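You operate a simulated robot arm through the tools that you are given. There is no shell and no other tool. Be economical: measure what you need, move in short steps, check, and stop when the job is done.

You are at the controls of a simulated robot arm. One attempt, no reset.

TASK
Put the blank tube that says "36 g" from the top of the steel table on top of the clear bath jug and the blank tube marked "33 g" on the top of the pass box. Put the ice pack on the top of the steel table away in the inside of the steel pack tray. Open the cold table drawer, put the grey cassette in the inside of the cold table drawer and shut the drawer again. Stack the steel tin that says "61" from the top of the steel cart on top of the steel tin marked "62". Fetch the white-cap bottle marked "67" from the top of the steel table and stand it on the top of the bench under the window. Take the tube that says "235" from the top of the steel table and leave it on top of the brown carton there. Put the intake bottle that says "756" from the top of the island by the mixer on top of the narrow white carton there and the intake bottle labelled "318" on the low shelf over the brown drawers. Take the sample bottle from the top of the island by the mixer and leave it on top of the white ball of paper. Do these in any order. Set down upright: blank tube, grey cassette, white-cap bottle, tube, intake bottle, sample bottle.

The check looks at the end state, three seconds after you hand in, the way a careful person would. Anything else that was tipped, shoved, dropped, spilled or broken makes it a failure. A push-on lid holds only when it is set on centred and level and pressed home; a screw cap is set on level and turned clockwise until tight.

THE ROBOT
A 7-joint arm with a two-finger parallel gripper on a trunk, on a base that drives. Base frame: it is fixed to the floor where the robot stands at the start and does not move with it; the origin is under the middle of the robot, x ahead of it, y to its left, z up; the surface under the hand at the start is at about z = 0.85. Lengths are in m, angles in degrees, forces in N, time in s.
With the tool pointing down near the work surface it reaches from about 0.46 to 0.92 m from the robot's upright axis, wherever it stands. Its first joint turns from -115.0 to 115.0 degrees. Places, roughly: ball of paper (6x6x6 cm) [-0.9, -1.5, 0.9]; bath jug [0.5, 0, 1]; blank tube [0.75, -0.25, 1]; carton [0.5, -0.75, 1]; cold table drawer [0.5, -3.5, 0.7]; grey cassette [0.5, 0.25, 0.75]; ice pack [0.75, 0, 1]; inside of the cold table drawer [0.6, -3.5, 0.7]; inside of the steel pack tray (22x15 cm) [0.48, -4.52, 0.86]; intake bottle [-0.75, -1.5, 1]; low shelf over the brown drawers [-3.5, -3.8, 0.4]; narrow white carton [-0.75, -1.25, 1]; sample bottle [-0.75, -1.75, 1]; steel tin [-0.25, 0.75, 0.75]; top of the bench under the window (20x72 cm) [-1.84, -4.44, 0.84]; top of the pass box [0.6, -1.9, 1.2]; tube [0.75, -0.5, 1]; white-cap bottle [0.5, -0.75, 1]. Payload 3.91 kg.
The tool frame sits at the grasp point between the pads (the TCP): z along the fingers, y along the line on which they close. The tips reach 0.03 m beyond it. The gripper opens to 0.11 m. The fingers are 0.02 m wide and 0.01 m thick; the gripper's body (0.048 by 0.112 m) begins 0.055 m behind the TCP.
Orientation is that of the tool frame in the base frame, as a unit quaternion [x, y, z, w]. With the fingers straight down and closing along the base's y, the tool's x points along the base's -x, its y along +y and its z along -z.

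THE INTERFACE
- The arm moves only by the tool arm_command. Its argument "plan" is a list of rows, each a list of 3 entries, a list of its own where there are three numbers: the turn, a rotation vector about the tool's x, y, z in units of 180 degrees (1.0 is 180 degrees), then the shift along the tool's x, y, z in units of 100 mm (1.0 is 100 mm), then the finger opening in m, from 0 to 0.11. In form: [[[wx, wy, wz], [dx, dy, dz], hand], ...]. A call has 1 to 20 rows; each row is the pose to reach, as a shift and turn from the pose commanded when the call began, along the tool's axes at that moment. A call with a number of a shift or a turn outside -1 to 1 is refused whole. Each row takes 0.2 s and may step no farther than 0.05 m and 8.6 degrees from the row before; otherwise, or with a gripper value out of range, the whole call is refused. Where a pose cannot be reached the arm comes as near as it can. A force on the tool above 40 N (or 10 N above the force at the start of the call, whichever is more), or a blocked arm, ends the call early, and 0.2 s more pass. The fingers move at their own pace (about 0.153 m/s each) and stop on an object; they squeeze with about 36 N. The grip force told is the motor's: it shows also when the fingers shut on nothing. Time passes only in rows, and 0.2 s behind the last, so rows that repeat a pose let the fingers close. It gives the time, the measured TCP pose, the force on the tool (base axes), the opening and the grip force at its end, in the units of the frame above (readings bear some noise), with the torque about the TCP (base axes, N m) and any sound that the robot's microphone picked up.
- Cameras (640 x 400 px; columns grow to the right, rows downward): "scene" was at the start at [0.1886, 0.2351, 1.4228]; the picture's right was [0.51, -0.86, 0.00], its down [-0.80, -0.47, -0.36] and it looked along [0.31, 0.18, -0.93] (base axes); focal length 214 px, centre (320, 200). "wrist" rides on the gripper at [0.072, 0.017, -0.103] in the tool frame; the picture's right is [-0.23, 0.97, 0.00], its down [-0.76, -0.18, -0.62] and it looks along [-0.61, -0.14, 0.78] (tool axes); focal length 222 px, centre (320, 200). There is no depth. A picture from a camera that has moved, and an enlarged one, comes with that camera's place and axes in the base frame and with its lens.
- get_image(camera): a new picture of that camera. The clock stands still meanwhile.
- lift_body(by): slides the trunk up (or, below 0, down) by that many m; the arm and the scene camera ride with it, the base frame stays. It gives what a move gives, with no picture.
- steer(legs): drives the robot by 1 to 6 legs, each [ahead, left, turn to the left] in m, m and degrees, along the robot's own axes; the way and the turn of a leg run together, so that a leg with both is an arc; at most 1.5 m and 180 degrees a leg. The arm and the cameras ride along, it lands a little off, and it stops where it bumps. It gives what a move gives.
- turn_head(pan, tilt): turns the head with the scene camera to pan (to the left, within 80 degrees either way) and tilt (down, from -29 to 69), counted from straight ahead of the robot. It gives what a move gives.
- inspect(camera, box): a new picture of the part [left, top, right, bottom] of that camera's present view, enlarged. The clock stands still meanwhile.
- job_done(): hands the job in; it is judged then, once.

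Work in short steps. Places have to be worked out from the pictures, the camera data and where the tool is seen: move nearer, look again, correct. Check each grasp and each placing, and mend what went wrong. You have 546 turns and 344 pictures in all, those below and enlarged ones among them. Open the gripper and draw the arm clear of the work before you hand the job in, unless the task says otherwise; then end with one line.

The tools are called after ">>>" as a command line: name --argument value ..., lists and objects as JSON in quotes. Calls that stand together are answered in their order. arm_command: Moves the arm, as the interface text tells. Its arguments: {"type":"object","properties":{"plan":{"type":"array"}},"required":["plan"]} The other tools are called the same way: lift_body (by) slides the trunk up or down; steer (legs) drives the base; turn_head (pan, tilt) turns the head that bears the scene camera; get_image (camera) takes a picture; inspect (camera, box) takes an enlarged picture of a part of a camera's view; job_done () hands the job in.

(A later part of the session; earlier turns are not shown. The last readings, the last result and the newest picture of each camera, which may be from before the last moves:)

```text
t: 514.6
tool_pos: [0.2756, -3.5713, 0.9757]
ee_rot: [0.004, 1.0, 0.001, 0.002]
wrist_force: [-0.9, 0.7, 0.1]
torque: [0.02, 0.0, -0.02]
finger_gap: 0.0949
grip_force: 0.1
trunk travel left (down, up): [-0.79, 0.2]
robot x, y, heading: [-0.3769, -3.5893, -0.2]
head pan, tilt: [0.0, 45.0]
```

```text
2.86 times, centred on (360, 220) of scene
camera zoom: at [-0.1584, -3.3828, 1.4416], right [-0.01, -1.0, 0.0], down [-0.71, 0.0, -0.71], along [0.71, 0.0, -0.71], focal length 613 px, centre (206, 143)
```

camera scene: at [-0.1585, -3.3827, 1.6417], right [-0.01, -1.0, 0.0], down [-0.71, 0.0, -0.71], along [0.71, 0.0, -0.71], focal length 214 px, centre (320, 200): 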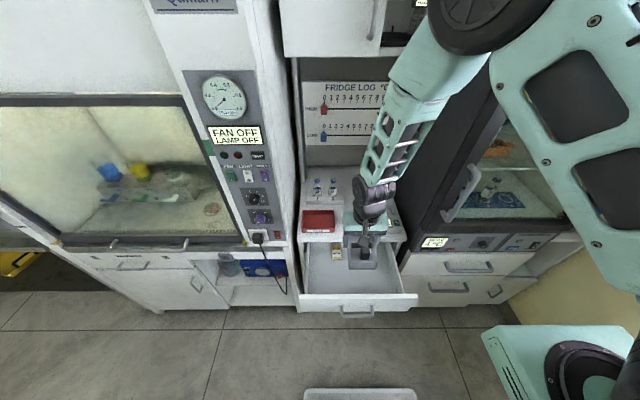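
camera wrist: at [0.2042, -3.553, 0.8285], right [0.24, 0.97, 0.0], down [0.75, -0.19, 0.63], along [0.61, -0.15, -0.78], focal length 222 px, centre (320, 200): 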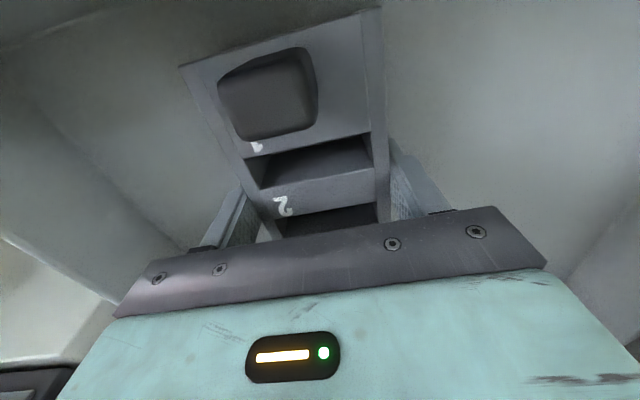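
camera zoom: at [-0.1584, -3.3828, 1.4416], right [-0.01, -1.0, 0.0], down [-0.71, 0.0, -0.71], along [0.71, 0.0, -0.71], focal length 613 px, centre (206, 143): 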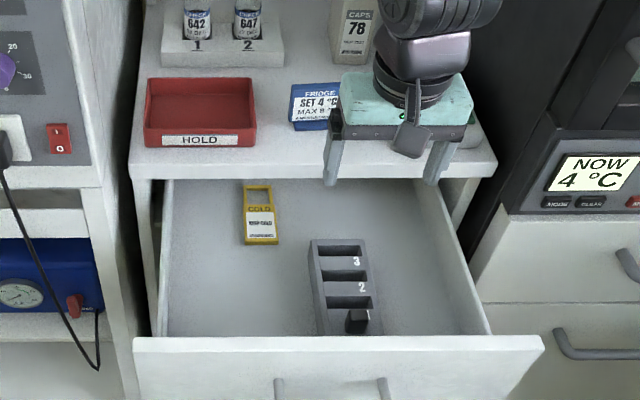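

Cassette stands in the drawer. Back off, close the fingers, lower in front of the handle.

>>> steer --legs '[[-0.33, 0.04, 0]]'

>>> lift_body --by -0.205

>>> arm_command --plan '[[[0, 0, 0], [0, 0, 0], 0.03], [[0, 0, 0], [0, 0, 0], 0.0], [[0, 0, 0], [0, 0, 0], 0.0]]'

>>> get_image --camera "scene"

```text
t: 516.8
tool_pos: [-0.0551, -3.5333, 0.9752]
ee_rot: [0.008, 1.0, 0.001, 0.003]
wrist_force: [0.1, 0.1, -0.4]
torque: [0.0, -0.02, -0.01]
finger_gap: 0.0952
grip_force: 0.0
trunk travel left (down, up): [-0.79, 0.2]
robot x, y, heading: [-0.7165, -3.5437, -0.6]
head pan, tilt: [0.0, 45.0]
```

```text
t: 519.0
tool_pos: [-0.0566, -3.532, 0.7718]
ee_rot: [0.007, 1.0, 0.001, 0.003]
wrist_force: [1.3, 0.2, 0.1]
torque: [0.02, -0.02, -0.03]
finger_gap: 0.095
grip_force: 0.1
trunk travel left (down, up): [-0.585, 0.405]
robot x, y, heading: [-0.7124, -3.5412, -0.7]
head pan, tilt: [0.0, 45.0]
```

```text
t: 519.8
tool_pos: [-0.0565, -3.5333, 0.7705]
ee_rot: [0.009, 1.0, 0.001, 0.002]
wrist_force: [0.1, 0.0, 0.5]
torque: [0.0, 0.01, -0.03]
finger_gap: 0.0001
grip_force: 36.6
trunk travel left (down, up): [-0.585, 0.405]
robot x, y, heading: [-0.7133, -3.5418, -0.8]
head pan, tilt: [0.0, 45.0]
```

```text
127 pictures are left
camera scene: at [-0.4887, -3.3407, 1.2367], right [-0.01, -1.0, 0.0], down [-0.71, 0.01, -0.71], along [0.71, -0.01, -0.71], focal length 214 px, centre (320, 200)
```

scene: 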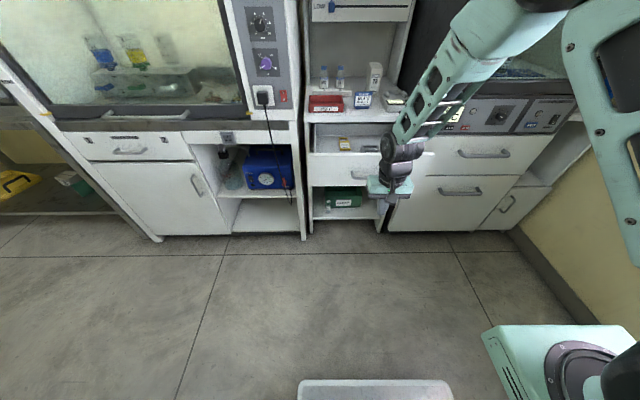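

Drive forward to push the drawer shut via the handle.

>>> steer --legs '[[0.3, 0, 0.5]]'

>>> get_image --camera "scene"

```text
t: 521.9
tool_pos: [0.2451, -3.5255, 0.7723]
ee_rot: [0.0, 1.0, 0.001, 0.003]
wrist_force: [0.4, -0.4, 0.1]
torque: [-0.02, 0.02, -0.03]
finger_gap: 0.0001
grip_force: 36.1
trunk travel left (down, up): [-0.585, 0.405]
robot x, y, heading: [-0.4121, -3.5474, 0.4]
head pan, tilt: [0.0, 45.0]
```

```text
126 pictures are left
camera scene: at [-0.1887, -3.3392, 1.2367], right [0.0, -1.0, 0.0], down [-0.71, 0.0, -0.71], along [0.71, 0.0, -0.71], focal length 214 px, centre (320, 200)
```

scene: 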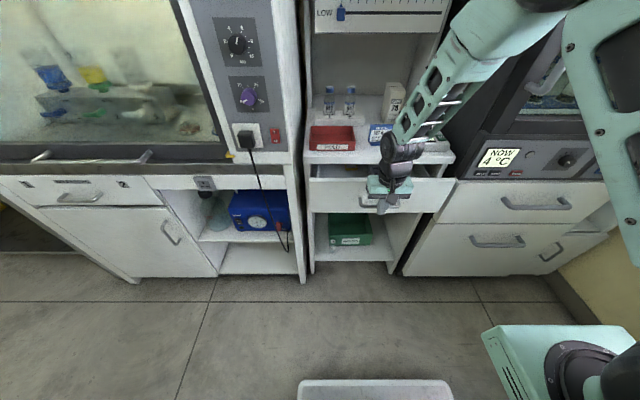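

It is closing. Push another 0.1 m.

>>> steer --legs '[[0.09, 0, 0]]'

>>> inspect --camera "scene" --box '[280, 80, 480, 260]'

```text
t: 523.0
tool_pos: [0.3384, -3.5247, 0.7718]
ee_rot: [0.001, 1.0, 0.0, 0.003]
wrist_force: [-0.5, -1.5, 0.2]
torque: [-0.03, 0.0, -0.02]
finger_gap: 0.0
grip_force: 35.7
trunk travel left (down, up): [-0.585, 0.405]
robot x, y, heading: [-0.3154, -3.5477, 0.1]
head pan, tilt: [0.0, 45.0]
```

```text
2.22 times, centred on (380, 170) of scene
camera zoom: at [-0.0962, -3.3391, 1.2367], right [0.0, -1.0, 0.0], down [-0.71, 0.0, -0.71], along [0.71, 0.0, -0.71], focal length 477 px, centre (187, 267)
```

zoom: 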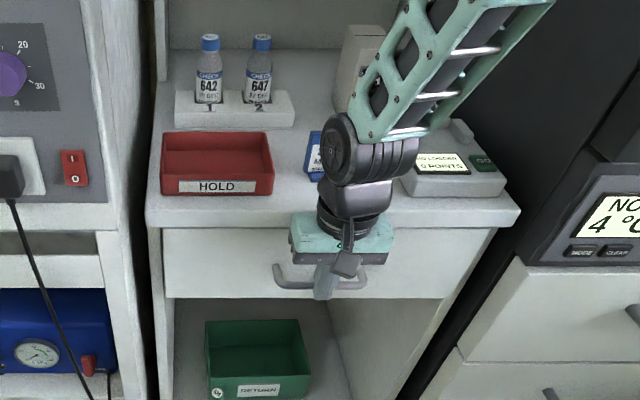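

Nearly shut; push the last bit with the arm until force rises.

>>> arm_command --plan '[[[0, 0, 0], [-0.04, 0, 0], 0.0], [[0, 0, 0], [-0.08, 0, 0], 0.0], [[0, 0, 0], [-0.12, 0, 0], 0.0], [[0, 0, 0], [-0.15, 0, 0], 0.0], [[0, 0, 0], [-0.18, 0, 0], 0.0], [[0, 0, 0], [-0.21, 0, 0], 0.0]]'

>>> inspect --camera "scene" --box '[300, 130, 440, 240]'

```text
t: 523.9
tool_pos: [0.3433, -3.525, 0.7712]
ee_rot: [0.0, 1.0, -0.001, -0.006]
wrist_force: [-6.9, 0.6, 2.8]
torque: [-0.02, 0.11, 0.03]
finger_gap: 0.0
grip_force: 36.0
trunk travel left (down, up): [-0.585, 0.405]
robot x, y, heading: [-0.3189, -3.5446, 0.1]
head pan, tilt: [0.0, 45.0]
stopped in row 4: the force on the tool passed its limit at 44 N (the readings are from after the stop); the commanded pose is now the measured one
```

```text
3.64 times, centred on (370, 185) of scene
camera zoom: at [-0.0972, -3.3391, 1.2366], right [0.0, -1.0, 0.0], down [-0.71, 0.0, -0.71], along [0.71, 0.0, -0.71], focal length 780 px, centre (138, 254)
```

zoom: 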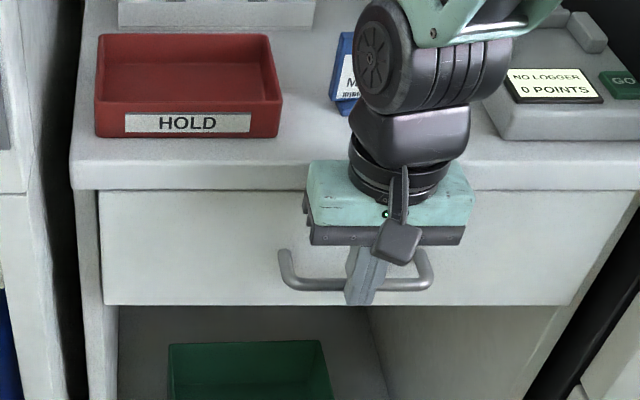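

Force rose to 44 N: shut. Back off and verify visually.

>>> steer --legs '[[-0.2, 0, 0]]'

>>> inspect --camera "scene" --box '[290, 100, 430, 240]'

```text
t: 525.5
tool_pos: [0.1433, -3.5243, 0.7706]
ee_rot: [-0.001, 1.0, 0.0, -0.006]
wrist_force: [-0.3, 0.1, -0.5]
torque: [0.0, 0.0, 0.01]
finger_gap: 0.0
grip_force: 36.1
trunk travel left (down, up): [-0.585, 0.405]
robot x, y, heading: [-0.5222, -3.5493, 0.3]
head pan, tilt: [0.0, 45.0]
```

```text
2.86 times, centred on (360, 170) of scene
camera zoom: at [-0.2978, -3.3392, 1.2367], right [0.0, -1.0, 0.0], down [-0.71, 0.0, -0.71], along [0.71, 0.0, -0.71], focal length 613 px, centre (206, 286)
```

zoom: 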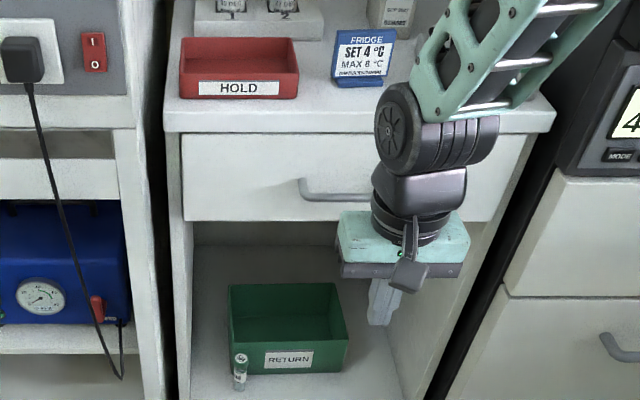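

Drawer is flush. While here, locate the steel pack tray near (0.48, −4.52).

>>> lift_body --by 0.35

>>> turn_head --pan -40 --tilt 35

>>> get_image --camera "scene"

```text
t: 528.9
tool_pos: [0.1441, -3.5239, 1.1201]
ee_rot: [0.0, 1.0, -0.001, -0.006]
wrist_force: [0.5, -0.2, -0.1]
torque: [-0.01, 0.02, -0.01]
finger_gap: 0.0001
grip_force: 36.3
trunk travel left (down, up): [-0.935, 0.055]
robot x, y, heading: [-0.5223, -3.5475, 0.2]
head pan, tilt: [0.0, 45.0]
```

```text
t: 530.0
tool_pos: [0.1448, -3.5234, 1.1205]
ee_rot: [-0.001, 1.0, -0.001, -0.005]
wrist_force: [-0.2, 0.3, 0.6]
torque: [-0.02, -0.03, 0.05]
finger_gap: 0.0
grip_force: 35.9
trunk travel left (down, up): [-0.935, 0.055]
robot x, y, heading: [-0.5241, -3.5434, 0.1]
head pan, tilt: [-40.0, 35.0]
```

```text
122 pictures are left
camera scene: at [-0.3114, -3.3958, 1.6015], right [-0.64, -0.77, 0.0], down [-0.44, 0.37, -0.82], along [0.63, -0.52, -0.57], focal length 214 px, centre (320, 200)
```

scene: 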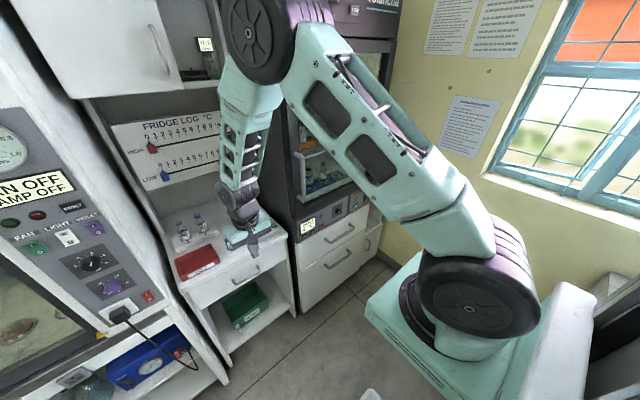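

Retract the arm, then turn north and drive back to the steel table for tube 33 g and the ice pack.

>>> arm_command --plan '[[[0, -0.0038, 0], [0.45, 0, 0], 0.05], [[0, -0.0038, 0], [0.9, 0, 0], 0.06], [[0, -0.0038, 0], [1, 0, -0.2], 0.06]]'

>>> steer --legs '[[0.3, -0.1, 0], [0, 0, 90], [0.3, -0.05, 0], [1.4, 0, 0]]'

>>> turn_head --pan -60 --tilt 35

>>> get_image --camera "scene"

```text
t: 530.8
tool_pos: [0.0425, -3.5247, 1.1392]
ee_rot: [-0.002, 1.0, -0.001, 0.001]
wrist_force: [-0.4, 0.4, 0.1]
torque: [0.02, -0.01, 0.01]
finger_gap: 0.0599
grip_force: 0.0
trunk travel left (down, up): [-0.935, 0.055]
robot x, y, heading: [-0.5213, -3.5471, 0.1]
head pan, tilt: [-40.0, 35.0]
```

```text
t: 545.1
tool_pos: [-0.2248, -1.3505, 1.1405]
ee_rot: [0.712, -0.702, -0.001, -0.001]
wrist_force: [-1.1, 0.1, 1.0]
torque: [0.02, 0.0, -0.01]
finger_gap: 0.0598
grip_force: 0.0
trunk travel left (down, up): [-0.935, 0.055]
robot x, y, heading: [-0.1939, -1.9114, 90.8]
head pan, tilt: [-40.0, 35.0]
```

```text
t: 546.0
tool_pos: [-0.2248, -1.3488, 1.1397]
ee_rot: [0.712, -0.702, 0.0, -0.001]
wrist_force: [-0.5, -0.3, -0.5]
torque: [-0.04, -0.02, 0.02]
finger_gap: 0.06
grip_force: 0.0
trunk travel left (down, up): [-0.935, 0.055]
robot x, y, heading: [-0.1966, -1.9126, 90.8]
head pan, tilt: [-60.0, 35.0]
```

```text
121 pictures are left
camera scene: at [-0.3295, -1.7266, 1.6015], right [0.51, -0.86, 0.0], down [-0.49, -0.29, -0.82], along [0.7, 0.42, -0.57], focal length 214 px, centre (320, 200)
```

scene: 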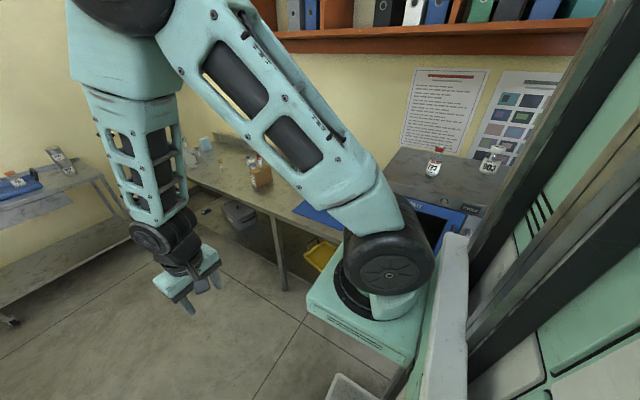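

Drive north, turn east, and position in front of the 33 g tube.

>>> steer --legs '[[1.45, 0, 0], [0, 0, -90], [0.05, 0.4, 0]]'

>>> turn_head --pan -10 --tilt 50

>>> get_image --camera "scene"

>>> get_image --camera "wrist"

```text
t: 559.2
tool_pos: [0.373, 0.0027, 1.1402]
ee_rot: [-0.015, 1.0, -0.001, 0.001]
wrist_force: [-0.2, -0.8, 0.6]
torque: [0.01, 0.0, 0.0]
finger_gap: 0.06
grip_force: 0.2
trunk travel left (down, up): [-0.935, 0.055]
robot x, y, heading: [-0.1859, -0.0371, 1.9]
head pan, tilt: [-60.0, 35.0]
```

```text
t: 560.4
tool_pos: [0.3742, 0.0031, 1.1403]
ee_rot: [-0.017, 1.0, -0.001, 0.001]
wrist_force: [0.1, -0.2, 0.1]
torque: [0.02, 0.01, 0.0]
finger_gap: 0.0599
grip_force: 0.0
trunk travel left (down, up): [-0.935, 0.055]
robot x, y, heading: [-0.1884, -0.0393, 1.8]
head pan, tilt: [-10.0, 50.0]
```

```text
120 pictures are left
camera scene: at [0.0218, 0.1658, 1.5798], right [-0.14, -0.99, 0.0], down [-0.76, 0.11, -0.64], along [0.64, -0.09, -0.77], focal length 214 px, centre (320, 200)
```

scene: 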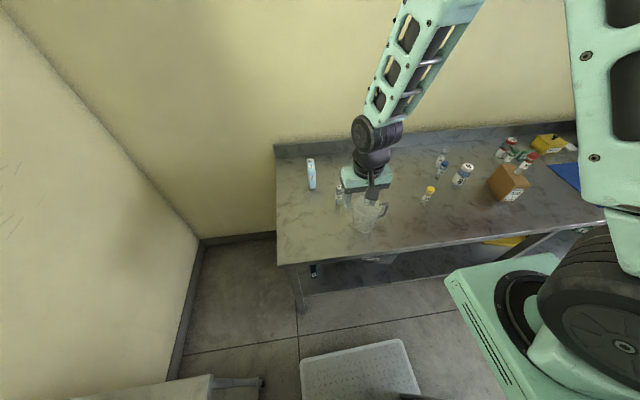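

```text
119 pictures are left
camera wrist: at [0.3008, 0.0192, 1.2422], right [0.2, 0.98, 0.0], down [0.77, -0.15, 0.62], along [0.61, -0.12, -0.78], focal length 222 px, centre (320, 200)
```

wrist: 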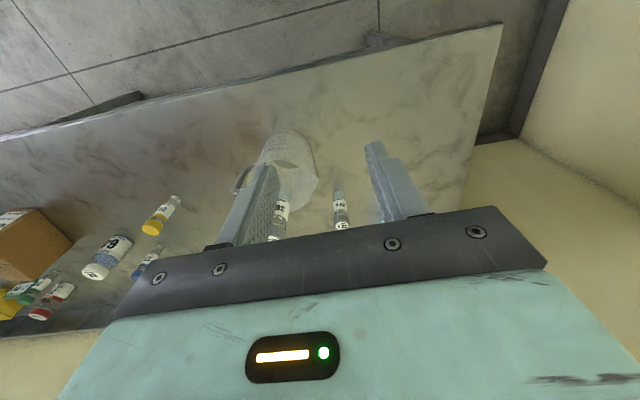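

Drive 0.1 m ahead and extend over the 33 g tube.

>>> steer --legs '[[0.11, 0, -1.5]]'

>>> arm_command --plan '[[[0, 0, 0], [-0.4, 0, 0], 0.06], [[0, 0, 0], [-0.8, 0, 0], 0.06], [[0, 0, 0], [-0.95, 0, 0.3], 0.06], [[0, 0, 0], [-0.95, 0, 0.6], 0.06]]'

>>> get_image --camera "wrist"

```text
t: 561.6
tool_pos: [0.4831, -0.0095, 1.1403]
ee_rot: [-0.002, 1.0, -0.001, 0.001]
wrist_force: [-1.6, 0.1, 0.6]
torque: [-0.03, -0.03, 0.03]
finger_gap: 0.0599
grip_force: 0.1
trunk travel left (down, up): [-0.935, 0.055]
robot x, y, heading: [-0.0757, -0.0318, 0.1]
head pan, tilt: [-10.0, 50.0]
```

```text
t: 562.6
tool_pos: [0.5801, -0.0086, 1.0808]
ee_rot: [-0.002, 1.0, -0.001, 0.001]
wrist_force: [0.2, 1.0, -0.5]
torque: [0.02, -0.02, 0.0]
finger_gap: 0.0599
grip_force: 0.1
trunk travel left (down, up): [-0.935, 0.055]
robot x, y, heading: [-0.0771, -0.0355, 0.4]
head pan, tilt: [-10.0, 50.0]
```

```text
118 pictures are left
camera wrist: at [0.5077, 0.0095, 1.1827], right [0.22, 0.97, 0.0], down [0.76, -0.17, 0.62], along [0.61, -0.14, -0.78], focal length 222 px, centre (320, 200)
```

wrist: 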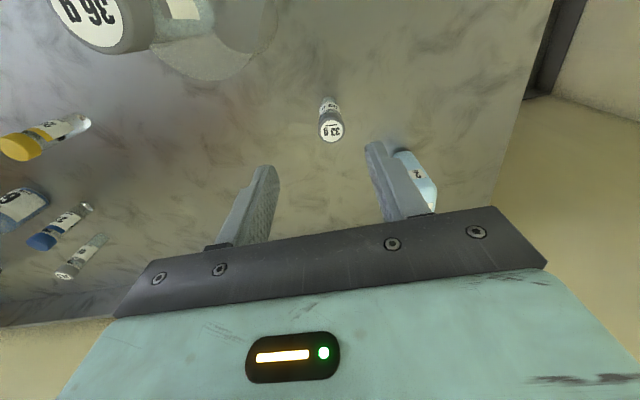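

33 g at (0.595,0.001). Align, descend in two steps with a check.

>>> arm_command --plan '[[[0, 0, 0], [-0.15, 0.1, 0], 0.06], [[0, 0, 0], [-0.15, 0.1, 0.45], 0.06], [[0, 0, 0], [-0.15, 0.1, 0.9], 0.06]]'

>>> get_image --camera "wrist"

```text
t: 563.4
tool_pos: [0.5947, 0.002, 0.9902]
ee_rot: [-0.002, 1.0, -0.001, 0.001]
wrist_force: [0.4, 0.4, 0.5]
torque: [-0.04, -0.02, -0.03]
finger_gap: 0.0601
grip_force: 0.2
trunk travel left (down, up): [-0.935, 0.055]
robot x, y, heading: [-0.0811, -0.0299, 0.6]
head pan, tilt: [-10.0, 50.0]
```

```text
117 pictures are left
camera wrist: at [0.5227, 0.0189, 1.0922], right [0.22, 0.97, 0.0], down [0.76, -0.17, 0.62], along [0.61, -0.14, -0.78], focal length 222 px, centre (320, 200)
```

wrist: 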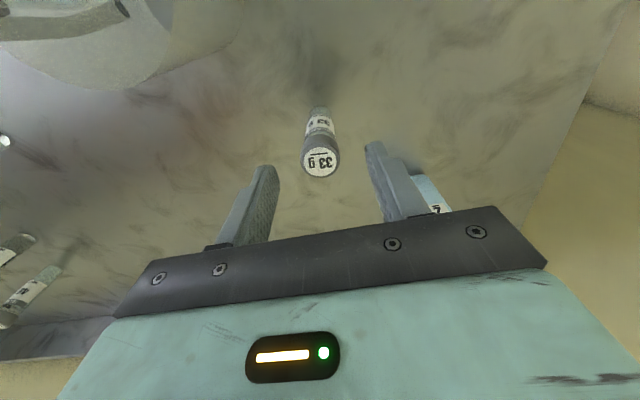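

>>> arm_command --plan '[[[0, 0, 0], [0, 0, 0.4], 0.06], [[0, 0, 0], [0, 0, 0.72], 0.06], [[0, 0, 0], [0, 0, 0.72], 0.035], [[0, 0, 0], [0, 0, 0.72], 0.0], [[0, 0, 0], [0, 0, 0.72], 0.0]]'

>>> arm_command --plan '[[[0, 0, 0], [0, 0, -0.1], 0.0], [[0, 0, 0], [0, 0, -0.5], 0.0], [[0, 0, 0], [0, 0, -0.95], 0.0]]'

>>> get_image --camera "wrist"

```text
t: 564.6
tool_pos: [0.5949, -0.0005, 0.9192]
ee_rot: [-0.002, 1.0, 0.0, 0.001]
wrist_force: [-0.1, 1.1, 1.3]
torque: [0.08, -0.04, 0.03]
finger_gap: 0.0286
grip_force: 35.8
trunk travel left (down, up): [-0.935, 0.055]
robot x, y, heading: [-0.0777, -0.0298, 0.2]
head pan, tilt: [-10.0, 50.0]
```

```text
t: 565.4
tool_pos: [0.5942, 0.0003, 1.0124]
ee_rot: [-0.003, 1.0, -0.001, 0.001]
wrist_force: [0.4, 0.4, -0.6]
torque: [0.01, 0.02, -0.01]
finger_gap: 0.0283
grip_force: 36.2
trunk travel left (down, up): [-0.935, 0.055]
robot x, y, heading: [-0.0822, -0.031, 0.5]
head pan, tilt: [-10.0, 50.0]
```

```text
116 pictures are left
camera wrist: at [0.523, 0.0184, 1.1145], right [0.22, 0.97, 0.0], down [0.76, -0.17, 0.62], along [0.61, -0.14, -0.78], focal length 222 px, centre (320, 200)
```

wrist: 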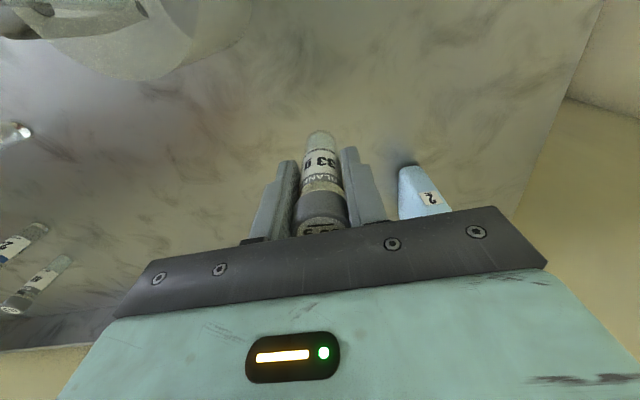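

33 g held. Raise to about z 1.31 while retracting.

>>> arm_command --plan '[[[0, 0, 0], [0, 0, -0.45], 0.0], [[0, 0, 0], [0, 0, -0.9], 0.0], [[0, 0, 0], [0, 0, -1.0], 0.0]]'

>>> arm_command --plan '[[[0, 0, 0], [0, 0, -0.45], 0.0], [[0, 0, 0], [0, 0, -0.9], 0.0], [[0, 0, 0], [0, 0, -1.0], 0.0]]'

>>> arm_command --plan '[[[0, 0, 0], [0, 0, -0.45], 0.0], [[0, 0, 0], [0, 0, -0.9], 0.0], [[0, 0, 0], [0, 0, -1.0], 0.0]]'

>>> steer --legs '[[-0.1, -0.9, 0]]'

>>> turn_head --pan -35 --tilt 25

>>> get_image --camera "scene"

```text
t: 566.2
tool_pos: [0.596, 0.0011, 1.1128]
ee_rot: [-0.002, 1.0, -0.001, 0.0]
wrist_force: [0.6, -0.4, -0.4]
torque: [-0.01, 0.0, -0.04]
finger_gap: 0.0287
grip_force: 36.2
trunk travel left (down, up): [-0.935, 0.055]
robot x, y, heading: [-0.0778, -0.034, 0.1]
head pan, tilt: [-10.0, 50.0]
```

```text
t: 567.0
tool_pos: [0.5933, 0.0013, 1.2138]
ee_rot: [-0.003, 1.0, -0.001, 0.0]
wrist_force: [-0.2, -0.2, -0.4]
torque: [0.01, -0.01, 0.02]
finger_gap: 0.0286
grip_force: 36.4
trunk travel left (down, up): [-0.935, 0.055]
robot x, y, heading: [-0.078, -0.0323, 0.4]
head pan, tilt: [-10.0, 50.0]
```

```text
t: 567.8
tool_pos: [0.5938, 0.0025, 1.3142]
ee_rot: [-0.002, 1.0, -0.001, -0.001]
wrist_force: [-0.3, 0.4, 0.0]
torque: [0.01, -0.03, 0.0]
finger_gap: 0.0283
grip_force: 36.6
trunk travel left (down, up): [-0.935, 0.055]
robot x, y, heading: [-0.0819, -0.0301, 0.2]
head pan, tilt: [-10.0, 50.0]
```

```text
t: 572.5
tool_pos: [0.5004, -0.8882, 1.3141]
ee_rot: [-0.002, 1.0, -0.001, 0.001]
wrist_force: [-0.2, -0.3, -0.5]
torque: [0.0, 0.01, 0.02]
finger_gap: 0.0283
grip_force: 35.9
trunk travel left (down, up): [-0.935, 0.055]
robot x, y, heading: [-0.1747, -0.9222, 0.3]
head pan, tilt: [-10.0, 50.0]
```

```text
t: 573.4
tool_pos: [0.4988, -0.8883, 1.3145]
ee_rot: [-0.003, 1.0, -0.001, 0.001]
wrist_force: [-0.5, 0.1, -0.7]
torque: [0.03, 0.0, -0.01]
finger_gap: 0.0288
grip_force: 36.1
trunk travel left (down, up): [-0.935, 0.055]
robot x, y, heading: [-0.1744, -0.925, 0.6]
head pan, tilt: [-35.0, 25.0]
```

```text
115 pictures are left
camera scene: at [0.0419, -0.7673, 1.6172], right [-0.57, -0.82, 0.0], down [-0.35, 0.24, -0.91], along [0.75, -0.52, -0.42], focal length 214 px, centre (320, 200)
```

scene: 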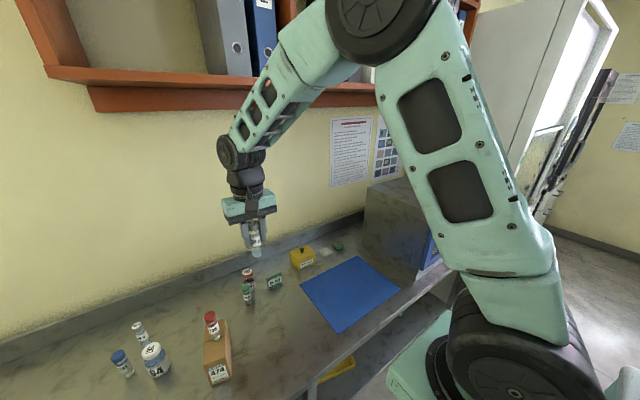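

Continue right 0.6 m and look at the pass box top.

>>> steer --legs '[[0, -0.65, 0]]'

>>> turn_head --pan -30 --tilt 35

>>> get_image --camera "scene"

>>> get_image --camera "wrist"

```text
t: 577.0
tool_pos: [0.5031, -1.5485, 1.3146]
ee_rot: [-0.003, 1.0, -0.001, 0.001]
wrist_force: [0.2, 1.3, -0.9]
torque: [0.01, 0.0, -0.04]
finger_gap: 0.0284
grip_force: 35.8
trunk travel left (down, up): [-0.935, 0.055]
robot x, y, heading: [-0.1681, -1.5862, 0.4]
head pan, tilt: [-35.0, 25.0]
```

```text
t: 577.8
tool_pos: [0.5036, -1.5493, 1.3131]
ee_rot: [-0.002, 1.0, -0.001, 0.001]
wrist_force: [0.7, -0.2, -0.2]
torque: [0.02, 0.01, 0.03]
finger_gap: 0.0283
grip_force: 36.2
trunk travel left (down, up): [-0.935, 0.055]
robot x, y, heading: [-0.1686, -1.5815, 0.6]
head pan, tilt: [-30.0, 35.0]
```

```text
114 pictures are left
camera scene: at [0.0463, -1.4193, 1.6015], right [-0.49, -0.87, 0.0], down [-0.5, 0.28, -0.82], along [0.71, -0.41, -0.57], focal length 214 px, centre (320, 200)
```

scene: 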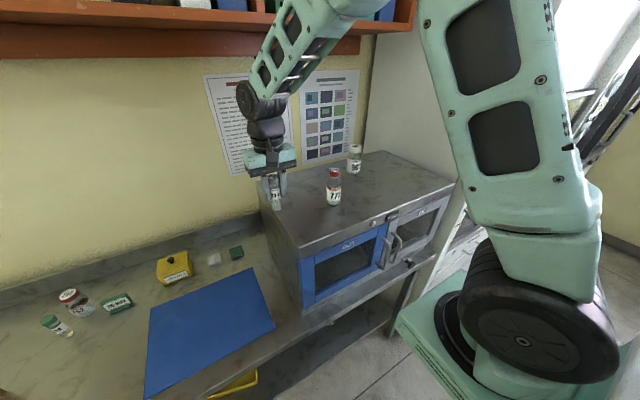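

```text
113 pictures are left
camera wrist: at [0.4315, -1.5312, 1.4158], right [0.22, 0.97, 0.0], down [0.76, -0.17, 0.62], along [0.61, -0.14, -0.78], focal length 222 px, centre (320, 200)
```

wrist: 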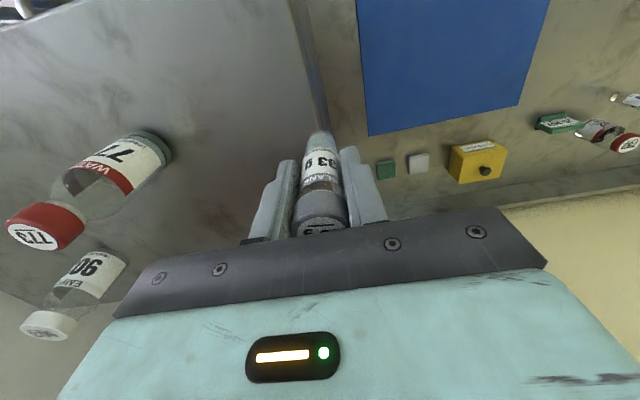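

Pass-box top z≈1.21, left edge y≈−1.545, front x≈0.36; bottle 773 at ≈(0.49,−1.724). Place the tube at ≈(0.455,−1.605).

>>> arm_command --plan '[[[0, 0, 0], [0.2, -0.25, 0], 0.0], [[0, 0, 0], [0.45, -0.55, 0], 0.0]]'

>>> arm_command --plan '[[[0, 0, 0], [0, 0, 0.15], 0.0], [[0, 0, 0], [0, 0, 0.25], 0.0], [[0, 0, 0], [0, 0, 0.29], 0.0], [[0, 0, 0], [0, 0, 0.32], 0.0], [[0, 0, 0], [0, 0, 0.35], 0.0], [[0, 0, 0], [0, 0, 0.38], 0.0]]'

>>> get_image --camera "wrist"

>>> inspect --camera "scene" --box '[240, 110, 400, 260]'

```text
t: 578.4
tool_pos: [0.4581, -1.6031, 1.3135]
ee_rot: [-0.002, 1.0, 0.0, 0.0]
wrist_force: [1.2, 0.7, -0.7]
torque: [-0.05, 0.04, 0.01]
finger_gap: 0.0285
grip_force: 35.4
trunk travel left (down, up): [-0.935, 0.055]
robot x, y, heading: [-0.1692, -1.5833, 0.5]
head pan, tilt: [-30.0, 35.0]
```

```text
t: 579.8
tool_pos: [0.459, -1.6035, 1.2776]
ee_rot: [-0.003, 1.0, 0.0, 0.003]
wrist_force: [-0.5, -0.6, 30.2]
torque: [-0.04, -0.02, 0.08]
finger_gap: 0.0285
grip_force: 36.0
trunk travel left (down, up): [-0.935, 0.055]
robot x, y, heading: [-0.1658, -1.584, 0.3]
head pan, tilt: [-30.0, 35.0]
```

```text
112 pictures are left
camera wrist: at [0.3866, -1.5857, 1.3794], right [0.22, 0.98, 0.0], down [0.76, -0.17, 0.63], along [0.61, -0.14, -0.78], focal length 222 px, centre (320, 200)
```

wrist: 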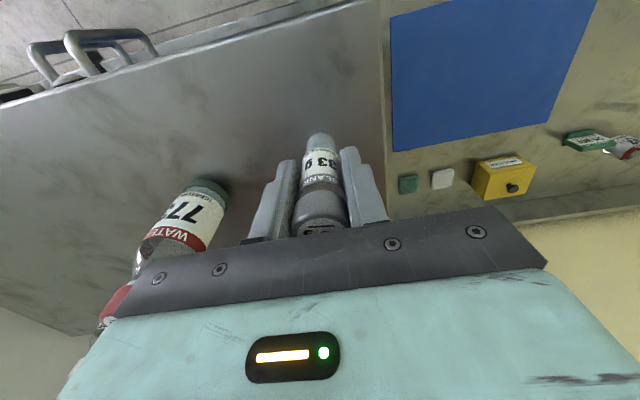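

```text
2.67 times, centred on (320, 185) of scene
camera zoom: at [0.0449, -1.4193, 1.6023], right [-0.49, -0.87, 0.0], down [-0.5, 0.28, -0.82], along [0.71, -0.41, -0.57], focal length 572 px, centre (320, 240)
```

zoom: 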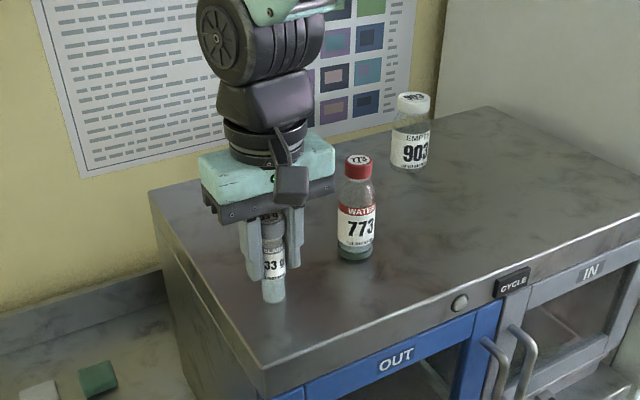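

Contact (30 N). Ease off, release and rise.

>>> arm_command --plan '[[[0, 0, 0], [0, 0, -0.02], 0.0], [[0, 0, 0], [0, 0, -0.025], 0.032], [[0, 0, 0], [0, 0, -0.025], 0.05], [[0, 0, 0], [0, 0, -0.3], 0.05], [[0, 0, 0], [0, 0, -0.7], 0.05], [[0, 0, 0], [0, 0, -1], 0.05]]'

>>> get_image --camera "wrist"

>>> inspect --camera "scene" --box '[240, 110, 400, 260]'

```text
t: 581.1
tool_pos: [0.4567, -1.6027, 1.3758]
ee_rot: [-0.002, 1.0, -0.001, 0.0]
wrist_force: [-0.1, -0.3, 0.2]
torque: [0.01, 0.0, -0.01]
finger_gap: 0.05
grip_force: 0.1
trunk travel left (down, up): [-0.935, 0.055]
robot x, y, heading: [-0.1689, -1.5792, 0.4]
head pan, tilt: [-30.0, 35.0]
```

```text
110 pictures are left
camera wrist: at [0.3853, -1.5851, 1.4771], right [0.22, 0.97, 0.0], down [0.76, -0.17, 0.62], along [0.61, -0.14, -0.78], focal length 222 px, centre (320, 200)
```

wrist: 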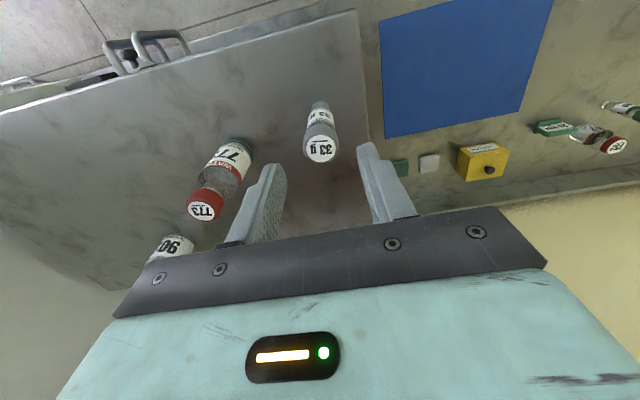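

```text
2.67 times, centred on (320, 185) of scene
camera zoom: at [0.0465, -1.4192, 1.6014], right [-0.49, -0.87, 0.0], down [-0.5, 0.28, -0.82], along [0.71, -0.41, -0.57], focal length 572 px, centre (320, 240)
```

zoom: 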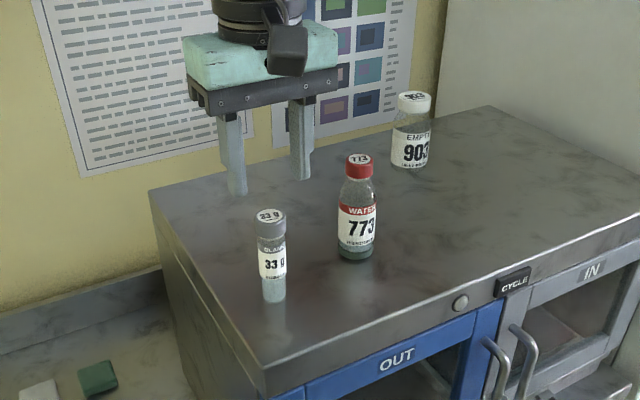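

33 g stands on the pass box. Go back for the ice pack: strafe left 1.5 m.

>>> steer --legs '[[0, 1.5, 0], [0, 0.15, 0]]'

>>> lift_body --by -0.15

>>> turn_head --pan 5 --tilt 45

>>> get_image --camera "wrist"

>>> get_image --camera "scene"

```text
t: 589.7
tool_pos: [0.4472, 0.0769, 1.3752]
ee_rot: [-0.001, 1.0, -0.001, 0.001]
wrist_force: [0.2, 0.3, 0.8]
torque: [-0.01, -0.02, -0.02]
finger_gap: 0.0499
grip_force: 0.0
trunk travel left (down, up): [-0.935, 0.055]
robot x, y, heading: [-0.1763, 0.0998, 0.4]
head pan, tilt: [-30.0, 35.0]
```

```text
t: 591.5
tool_pos: [0.4488, 0.0779, 1.2246]
ee_rot: [-0.001, 1.0, -0.001, 0.001]
wrist_force: [-0.1, 0.2, -0.9]
torque: [0.0, 0.01, -0.01]
finger_gap: 0.0499
grip_force: 0.2
trunk travel left (down, up): [-0.785, 0.205]
robot x, y, heading: [-0.1762, 0.1018, 0.4]
head pan, tilt: [-30.0, 35.0]
```

```text
t: 592.5
tool_pos: [0.4478, 0.0776, 1.2258]
ee_rot: [-0.002, 1.0, -0.001, 0.001]
wrist_force: [0.2, -0.3, -0.1]
torque: [-0.02, -0.02, 0.03]
finger_gap: 0.0501
grip_force: 0.0
trunk travel left (down, up): [-0.785, 0.205]
robot x, y, heading: [-0.1762, 0.0974, 0.1]
head pan, tilt: [5.0, 45.0]
```

```text
108 pictures are left
camera wrist: at [0.3756, 0.0962, 1.3269], right [0.22, 0.97, 0.0], down [0.76, -0.17, 0.62], along [0.61, -0.14, -0.78], focal length 222 px, centre (320, 200)
```

wrist: 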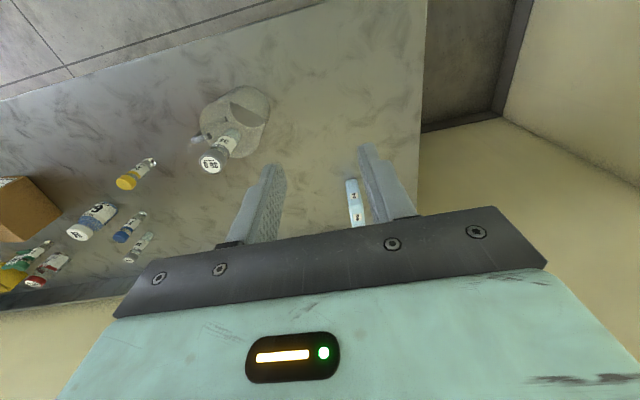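

```text
107 pictures are left
camera scene: at [0.0416, 0.3139, 1.4367], right [0.09, -1.0, 0.0], down [-0.7, -0.06, -0.71], along [0.7, 0.06, -0.71], focal length 214 px, centre (320, 200)
```

scene: 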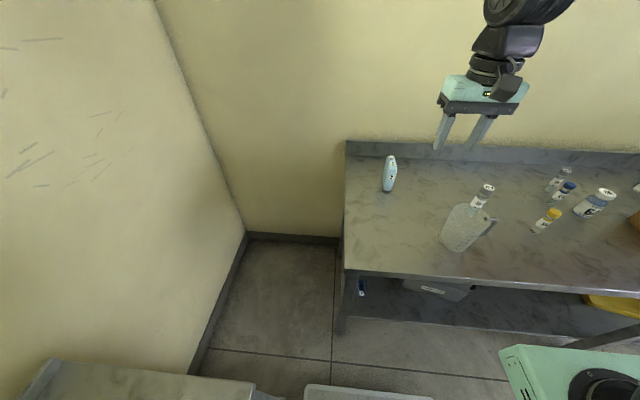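

Drive 0.1 m ahead and extend toward the ice pack (≈(0.70,0.105)).

>>> steer --legs '[[0.1, 0, 0]]'

>>> arm_command --plan '[[[0, 0, 0], [-0.4, 0.1, 0], 0.09], [[0, 0, 0], [-0.8, 0.25, 0], 0.09], [[0, 0, 0], [-1, 0.25, 0.3], 0.09]]'

>>> get_image --camera "wrist"

>>> inspect --camera "scene" --box '[360, 130, 440, 210]'

```text
t: 593.6
tool_pos: [0.5484, 0.08, 1.2255]
ee_rot: [-0.002, 1.0, -0.001, 0.002]
wrist_force: [-0.3, 0.3, -0.1]
torque: [-0.01, -0.01, 0.0]
finger_gap: 0.0502
grip_force: 0.0
trunk travel left (down, up): [-0.785, 0.205]
robot x, y, heading: [-0.0752, 0.0956, 0.4]
head pan, tilt: [5.0, 45.0]
```

```text
t: 594.4
tool_pos: [0.6497, 0.1049, 1.1944]
ee_rot: [-0.002, 1.0, -0.001, 0.001]
wrist_force: [-0.6, -0.4, 1.5]
torque: [-0.02, -0.03, 0.01]
finger_gap: 0.0896
grip_force: 0.1
trunk travel left (down, up): [-0.785, 0.205]
robot x, y, heading: [-0.0761, 0.1024, 0.4]
head pan, tilt: [5.0, 45.0]
```

```text
106 pictures are left
camera wrist: at [0.5771, 0.1227, 1.2966], right [0.22, 0.97, 0.0], down [0.76, -0.17, 0.62], along [0.61, -0.14, -0.78], focal length 222 px, centre (320, 200)
```

wrist: 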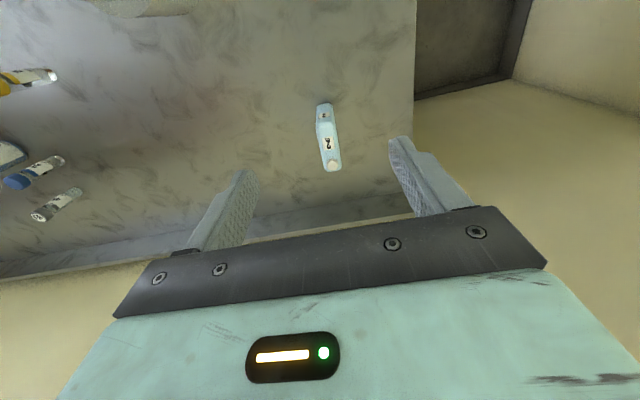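

```text
5.00 times, centred on (400, 170) of scene
camera zoom: at [0.142, 0.3144, 1.4368], right [0.09, -1.0, 0.0], down [-0.7, -0.06, -0.71], along [0.7, 0.06, -0.71], focal length 1072 px, centre (-80, 350)
```

zoom: 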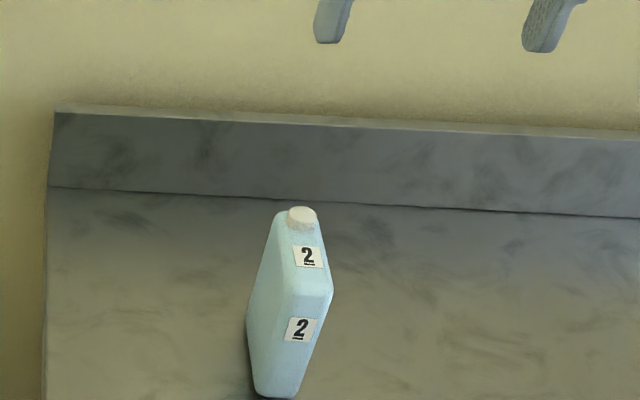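

Ice pack: front x≈0.698, cap at (0.742,0.104) top ≈1.0, thickness ≈0.04. Move over its centre and descend partway.

>>> arm_command --plan '[[[0, 0, 0], [-0.4, -0.02, 0], 0.08], [[0, 0, 0], [-0.85, -0.02, 0.1], 0.08], [[0, 0, 0], [-0.85, -0.02, 0.5], 0.08], [[0, 0, 0], [-0.85, -0.02, 0.95], 0.08]]'

>>> get_image --camera "wrist"

```text
t: 595.4
tool_pos: [0.7328, 0.1022, 1.1016]
ee_rot: [-0.002, 1.0, -0.001, 0.002]
wrist_force: [0.2, 0.0, 0.0]
torque: [0.0, 0.02, -0.03]
finger_gap: 0.0799
grip_force: 0.0
trunk travel left (down, up): [-0.785, 0.205]
robot x, y, heading: [-0.0793, 0.1001, 0.3]
head pan, tilt: [5.0, 45.0]
```

```text
104 pictures are left
camera wrist: at [0.6614, 0.12, 1.2042], right [0.22, 0.97, 0.0], down [0.76, -0.17, 0.62], along [0.61, -0.14, -0.78], focal length 222 px, centre (320, 200)
```

wrist: 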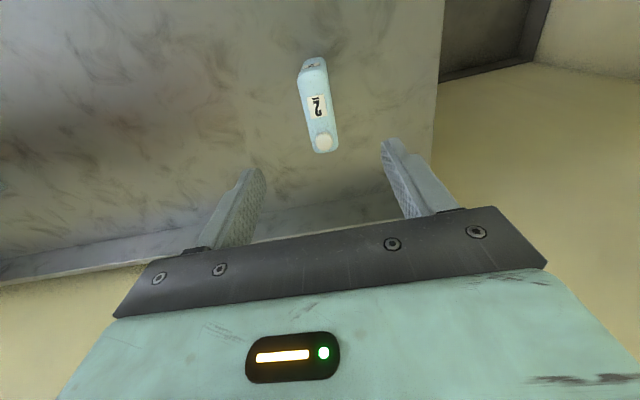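

>>> arm_command --plan '[[[0, 0, 0], [0.04, 0.01, 0.45], 0.08], [[0, 0, 0], [0.04, 0.01, 0.9], 0.07], [[0, 0, 0], [0.04, 0.01, 1.0], 0.07]]'

>>> arm_command --plan '[[[0, 0, 0], [0, 0, 0.15], 0.07], [[0, 0, 0], [0, 0, 0.28], 0.07], [[0, 0, 0], [0, 0, 0.36], 0.07], [[0, 0, 0], [0, 0, 0.4], 0.07]]'

>>> get_image --camera "wrist"

```text
t: 596.2
tool_pos: [0.7295, 0.1041, 1.0001]
ee_rot: [-0.002, 1.0, 0.0, 0.001]
wrist_force: [0.3, -0.1, 0.4]
torque: [-0.01, 0.0, 0.02]
finger_gap: 0.0703
grip_force: 0.1
trunk travel left (down, up): [-0.785, 0.205]
robot x, y, heading: [-0.078, 0.1002, -0.0]
head pan, tilt: [5.0, 45.0]
```

```text
t: 597.2
tool_pos: [0.7296, 0.1048, 0.9599]
ee_rot: [-0.002, 1.0, -0.001, 0.0]
wrist_force: [0.0, 0.8, 0.4]
torque: [0.0, -0.03, 0.01]
finger_gap: 0.07
grip_force: 0.0
trunk travel left (down, up): [-0.785, 0.205]
robot x, y, heading: [-0.0747, 0.0994, -0.1]
head pan, tilt: [5.0, 45.0]
```

```text
103 pictures are left
camera wrist: at [0.6582, 0.1214, 1.0626], right [0.22, 0.97, 0.0], down [0.76, -0.17, 0.62], along [0.61, -0.14, -0.78], focal length 222 px, centre (320, 200)
```

wrist: 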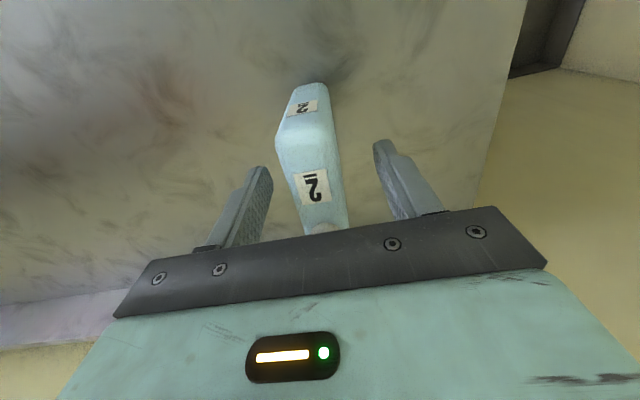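

Lower 1 cm more if free, then close and lift.

>>> arm_command --plan '[[[0, 0, 0], [0, 0, 0.05], 0.07], [[0, 0, 0], [0, 0, 0.1], 0.07], [[0, 0, 0], [0, 0, 0.1], 0.045], [[0, 0, 0], [0, 0, 0.1], 0.0], [[0, 0, 0], [0, 0, 0.1], 0.0]]'

>>> arm_command --plan '[[[0, 0, 0], [0, 0, -0.1], 0.0], [[0, 0, 0], [0, 0, -0.5], 0.0], [[0, 0, 0], [0, 0, -0.95], 0.0]]'

>>> get_image --camera "wrist"

>>> inspect --camera "scene" --box '[340, 80, 480, 220]'

```text
t: 598.4
tool_pos: [0.7302, 0.1019, 0.9502]
ee_rot: [-0.001, 1.0, -0.001, 0.001]
wrist_force: [1.0, -0.6, 1.4]
torque: [-0.15, -0.11, 0.06]
finger_gap: 0.0317
grip_force: 36.3
trunk travel left (down, up): [-0.785, 0.205]
robot x, y, heading: [-0.0771, 0.0969, 0.1]
head pan, tilt: [5.0, 45.0]
```

```text
t: 599.2
tool_pos: [0.7284, 0.103, 1.0452]
ee_rot: [-0.003, 1.0, -0.001, 0.0]
wrist_force: [0.1, 0.0, -4.4]
torque: [0.0, 0.08, -0.03]
finger_gap: 0.0316
grip_force: 36.2
trunk travel left (down, up): [-0.785, 0.205]
robot x, y, heading: [-0.0758, 0.1012, 0.2]
head pan, tilt: [5.0, 45.0]
```

```text
102 pictures are left
camera wrist: at [0.657, 0.1209, 1.1474], right [0.22, 0.97, 0.0], down [0.76, -0.17, 0.62], along [0.61, -0.14, -0.78], focal length 222 px, centre (320, 200)
```

wrist: 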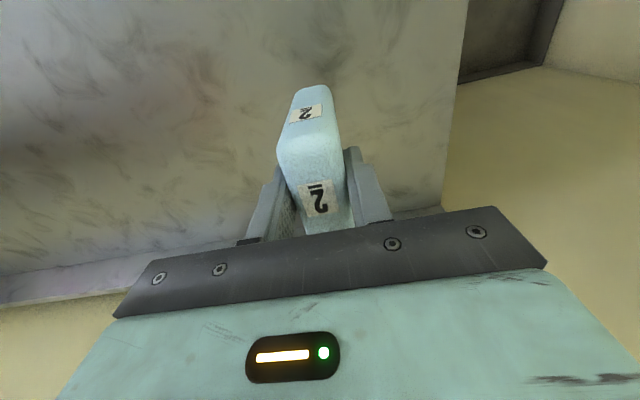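

```text
2.86 times, centred on (410, 150) of scene
camera zoom: at [0.1431, 0.3146, 1.4365], right [0.09, -1.0, 0.0], down [-0.7, -0.06, -0.71], along [0.7, 0.06, -0.71], focal length 613 px, centre (63, 343)
```

zoom: 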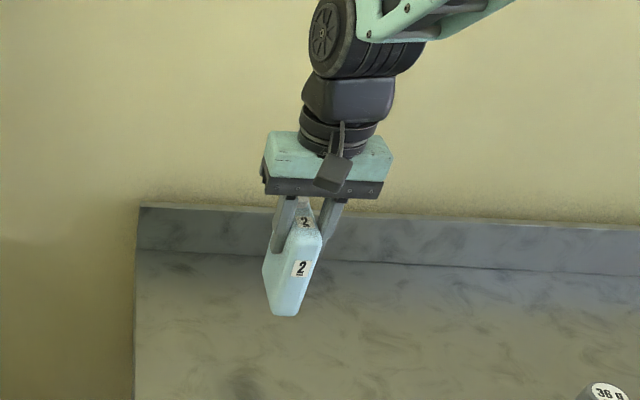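

Ice pack held. Raise, retract, then drive south to the corner tray.

>>> lift_body --by 0.2

>>> arm_command --plan '[[[0, 0, 0], [0.45, 0, 0], 0.0], [[0, 0, 0], [0.9, 0, 0], 0.0], [[0, 0, 0], [1, 0, 0], 0.0]]'

>>> arm_command --plan '[[[0, 0, 0], [0.45, 0, 0], 0.0], [[0, 0, 0], [0.9, 0, 0], 0.0], [[0, 0, 0], [1, 0, 0], 0.0]]'

>>> steer --legs '[[-0.13, -0.35, 0], [0, 0, -90], [1.4, 0.05, 0], [1.4, 0, 0]]'

>>> turn_head --pan 25 --tilt 35

>>> get_image --camera "scene"

```text
t: 601.4
tool_pos: [0.7291, 0.1033, 1.2458]
ee_rot: [-0.002, 1.0, -0.001, 0.0]
wrist_force: [0.1, -0.3, -3.2]
torque: [0.05, 0.05, -0.04]
finger_gap: 0.0316
grip_force: 35.9
trunk travel left (down, up): [-0.985, 0.005]
robot x, y, heading: [-0.0762, 0.1018, 0.1]
head pan, tilt: [5.0, 45.0]
```

```text
t: 602.2
tool_pos: [0.6271, 0.1035, 1.2463]
ee_rot: [-0.002, 1.0, -0.001, 0.0]
wrist_force: [0.7, 0.5, -3.0]
torque: [0.0, 0.06, 0.0]
finger_gap: 0.0319
grip_force: 36.0
trunk travel left (down, up): [-0.985, 0.005]
robot x, y, heading: [-0.0822, 0.1001, -0.1]
head pan, tilt: [5.0, 45.0]
```

```text
t: 603.0
tool_pos: [0.5295, 0.1024, 1.2465]
ee_rot: [-0.003, 1.0, -0.001, 0.001]
wrist_force: [0.0, -0.1, -3.2]
torque: [-0.01, 0.03, -0.01]
finger_gap: 0.0316
grip_force: 35.8
trunk travel left (down, up): [-0.985, 0.005]
robot x, y, heading: [-0.0794, 0.0975, 0.3]
head pan, tilt: [5.0, 45.0]
```

```text
t: 622.4
tool_pos: [-0.199, -3.6752, 1.2461]
ee_rot: [0.712, 0.703, -0.001, 0.001]
wrist_force: [-0.1, -0.5, -3.6]
torque: [0.03, -0.02, 0.0]
finger_gap: 0.0319
grip_force: 36.3
trunk travel left (down, up): [-0.985, 0.005]
robot x, y, heading: [-0.1902, -3.0675, -90.6]
head pan, tilt: [5.0, 45.0]
```

```text
t: 623.3
tool_pos: [-0.199, -3.674, 1.2465]
ee_rot: [0.711, 0.703, -0.001, -0.001]
wrist_force: [0.7, -0.5, -2.8]
torque: [0.04, -0.02, -0.01]
finger_gap: 0.0319
grip_force: 36.3
trunk travel left (down, up): [-0.985, 0.005]
robot x, y, heading: [-0.1916, -3.0644, -90.8]
head pan, tilt: [25.0, 35.0]
```

```text
100 pictures are left
camera scene: at [0.0454, -3.2881, 1.6514], right [-0.91, -0.41, 0.0], down [-0.24, 0.52, -0.82], along [0.34, -0.75, -0.57], focal length 214 px, centre (320, 200)
```

scene: 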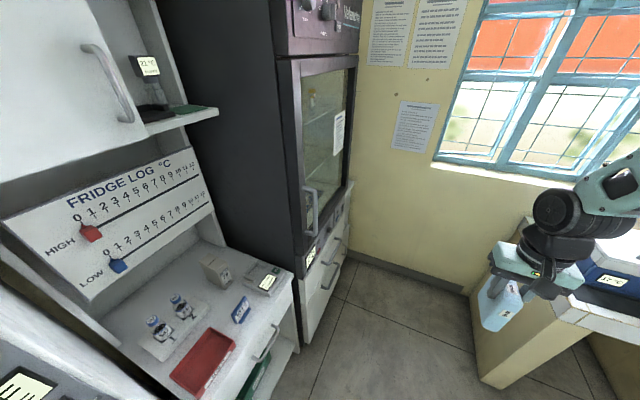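

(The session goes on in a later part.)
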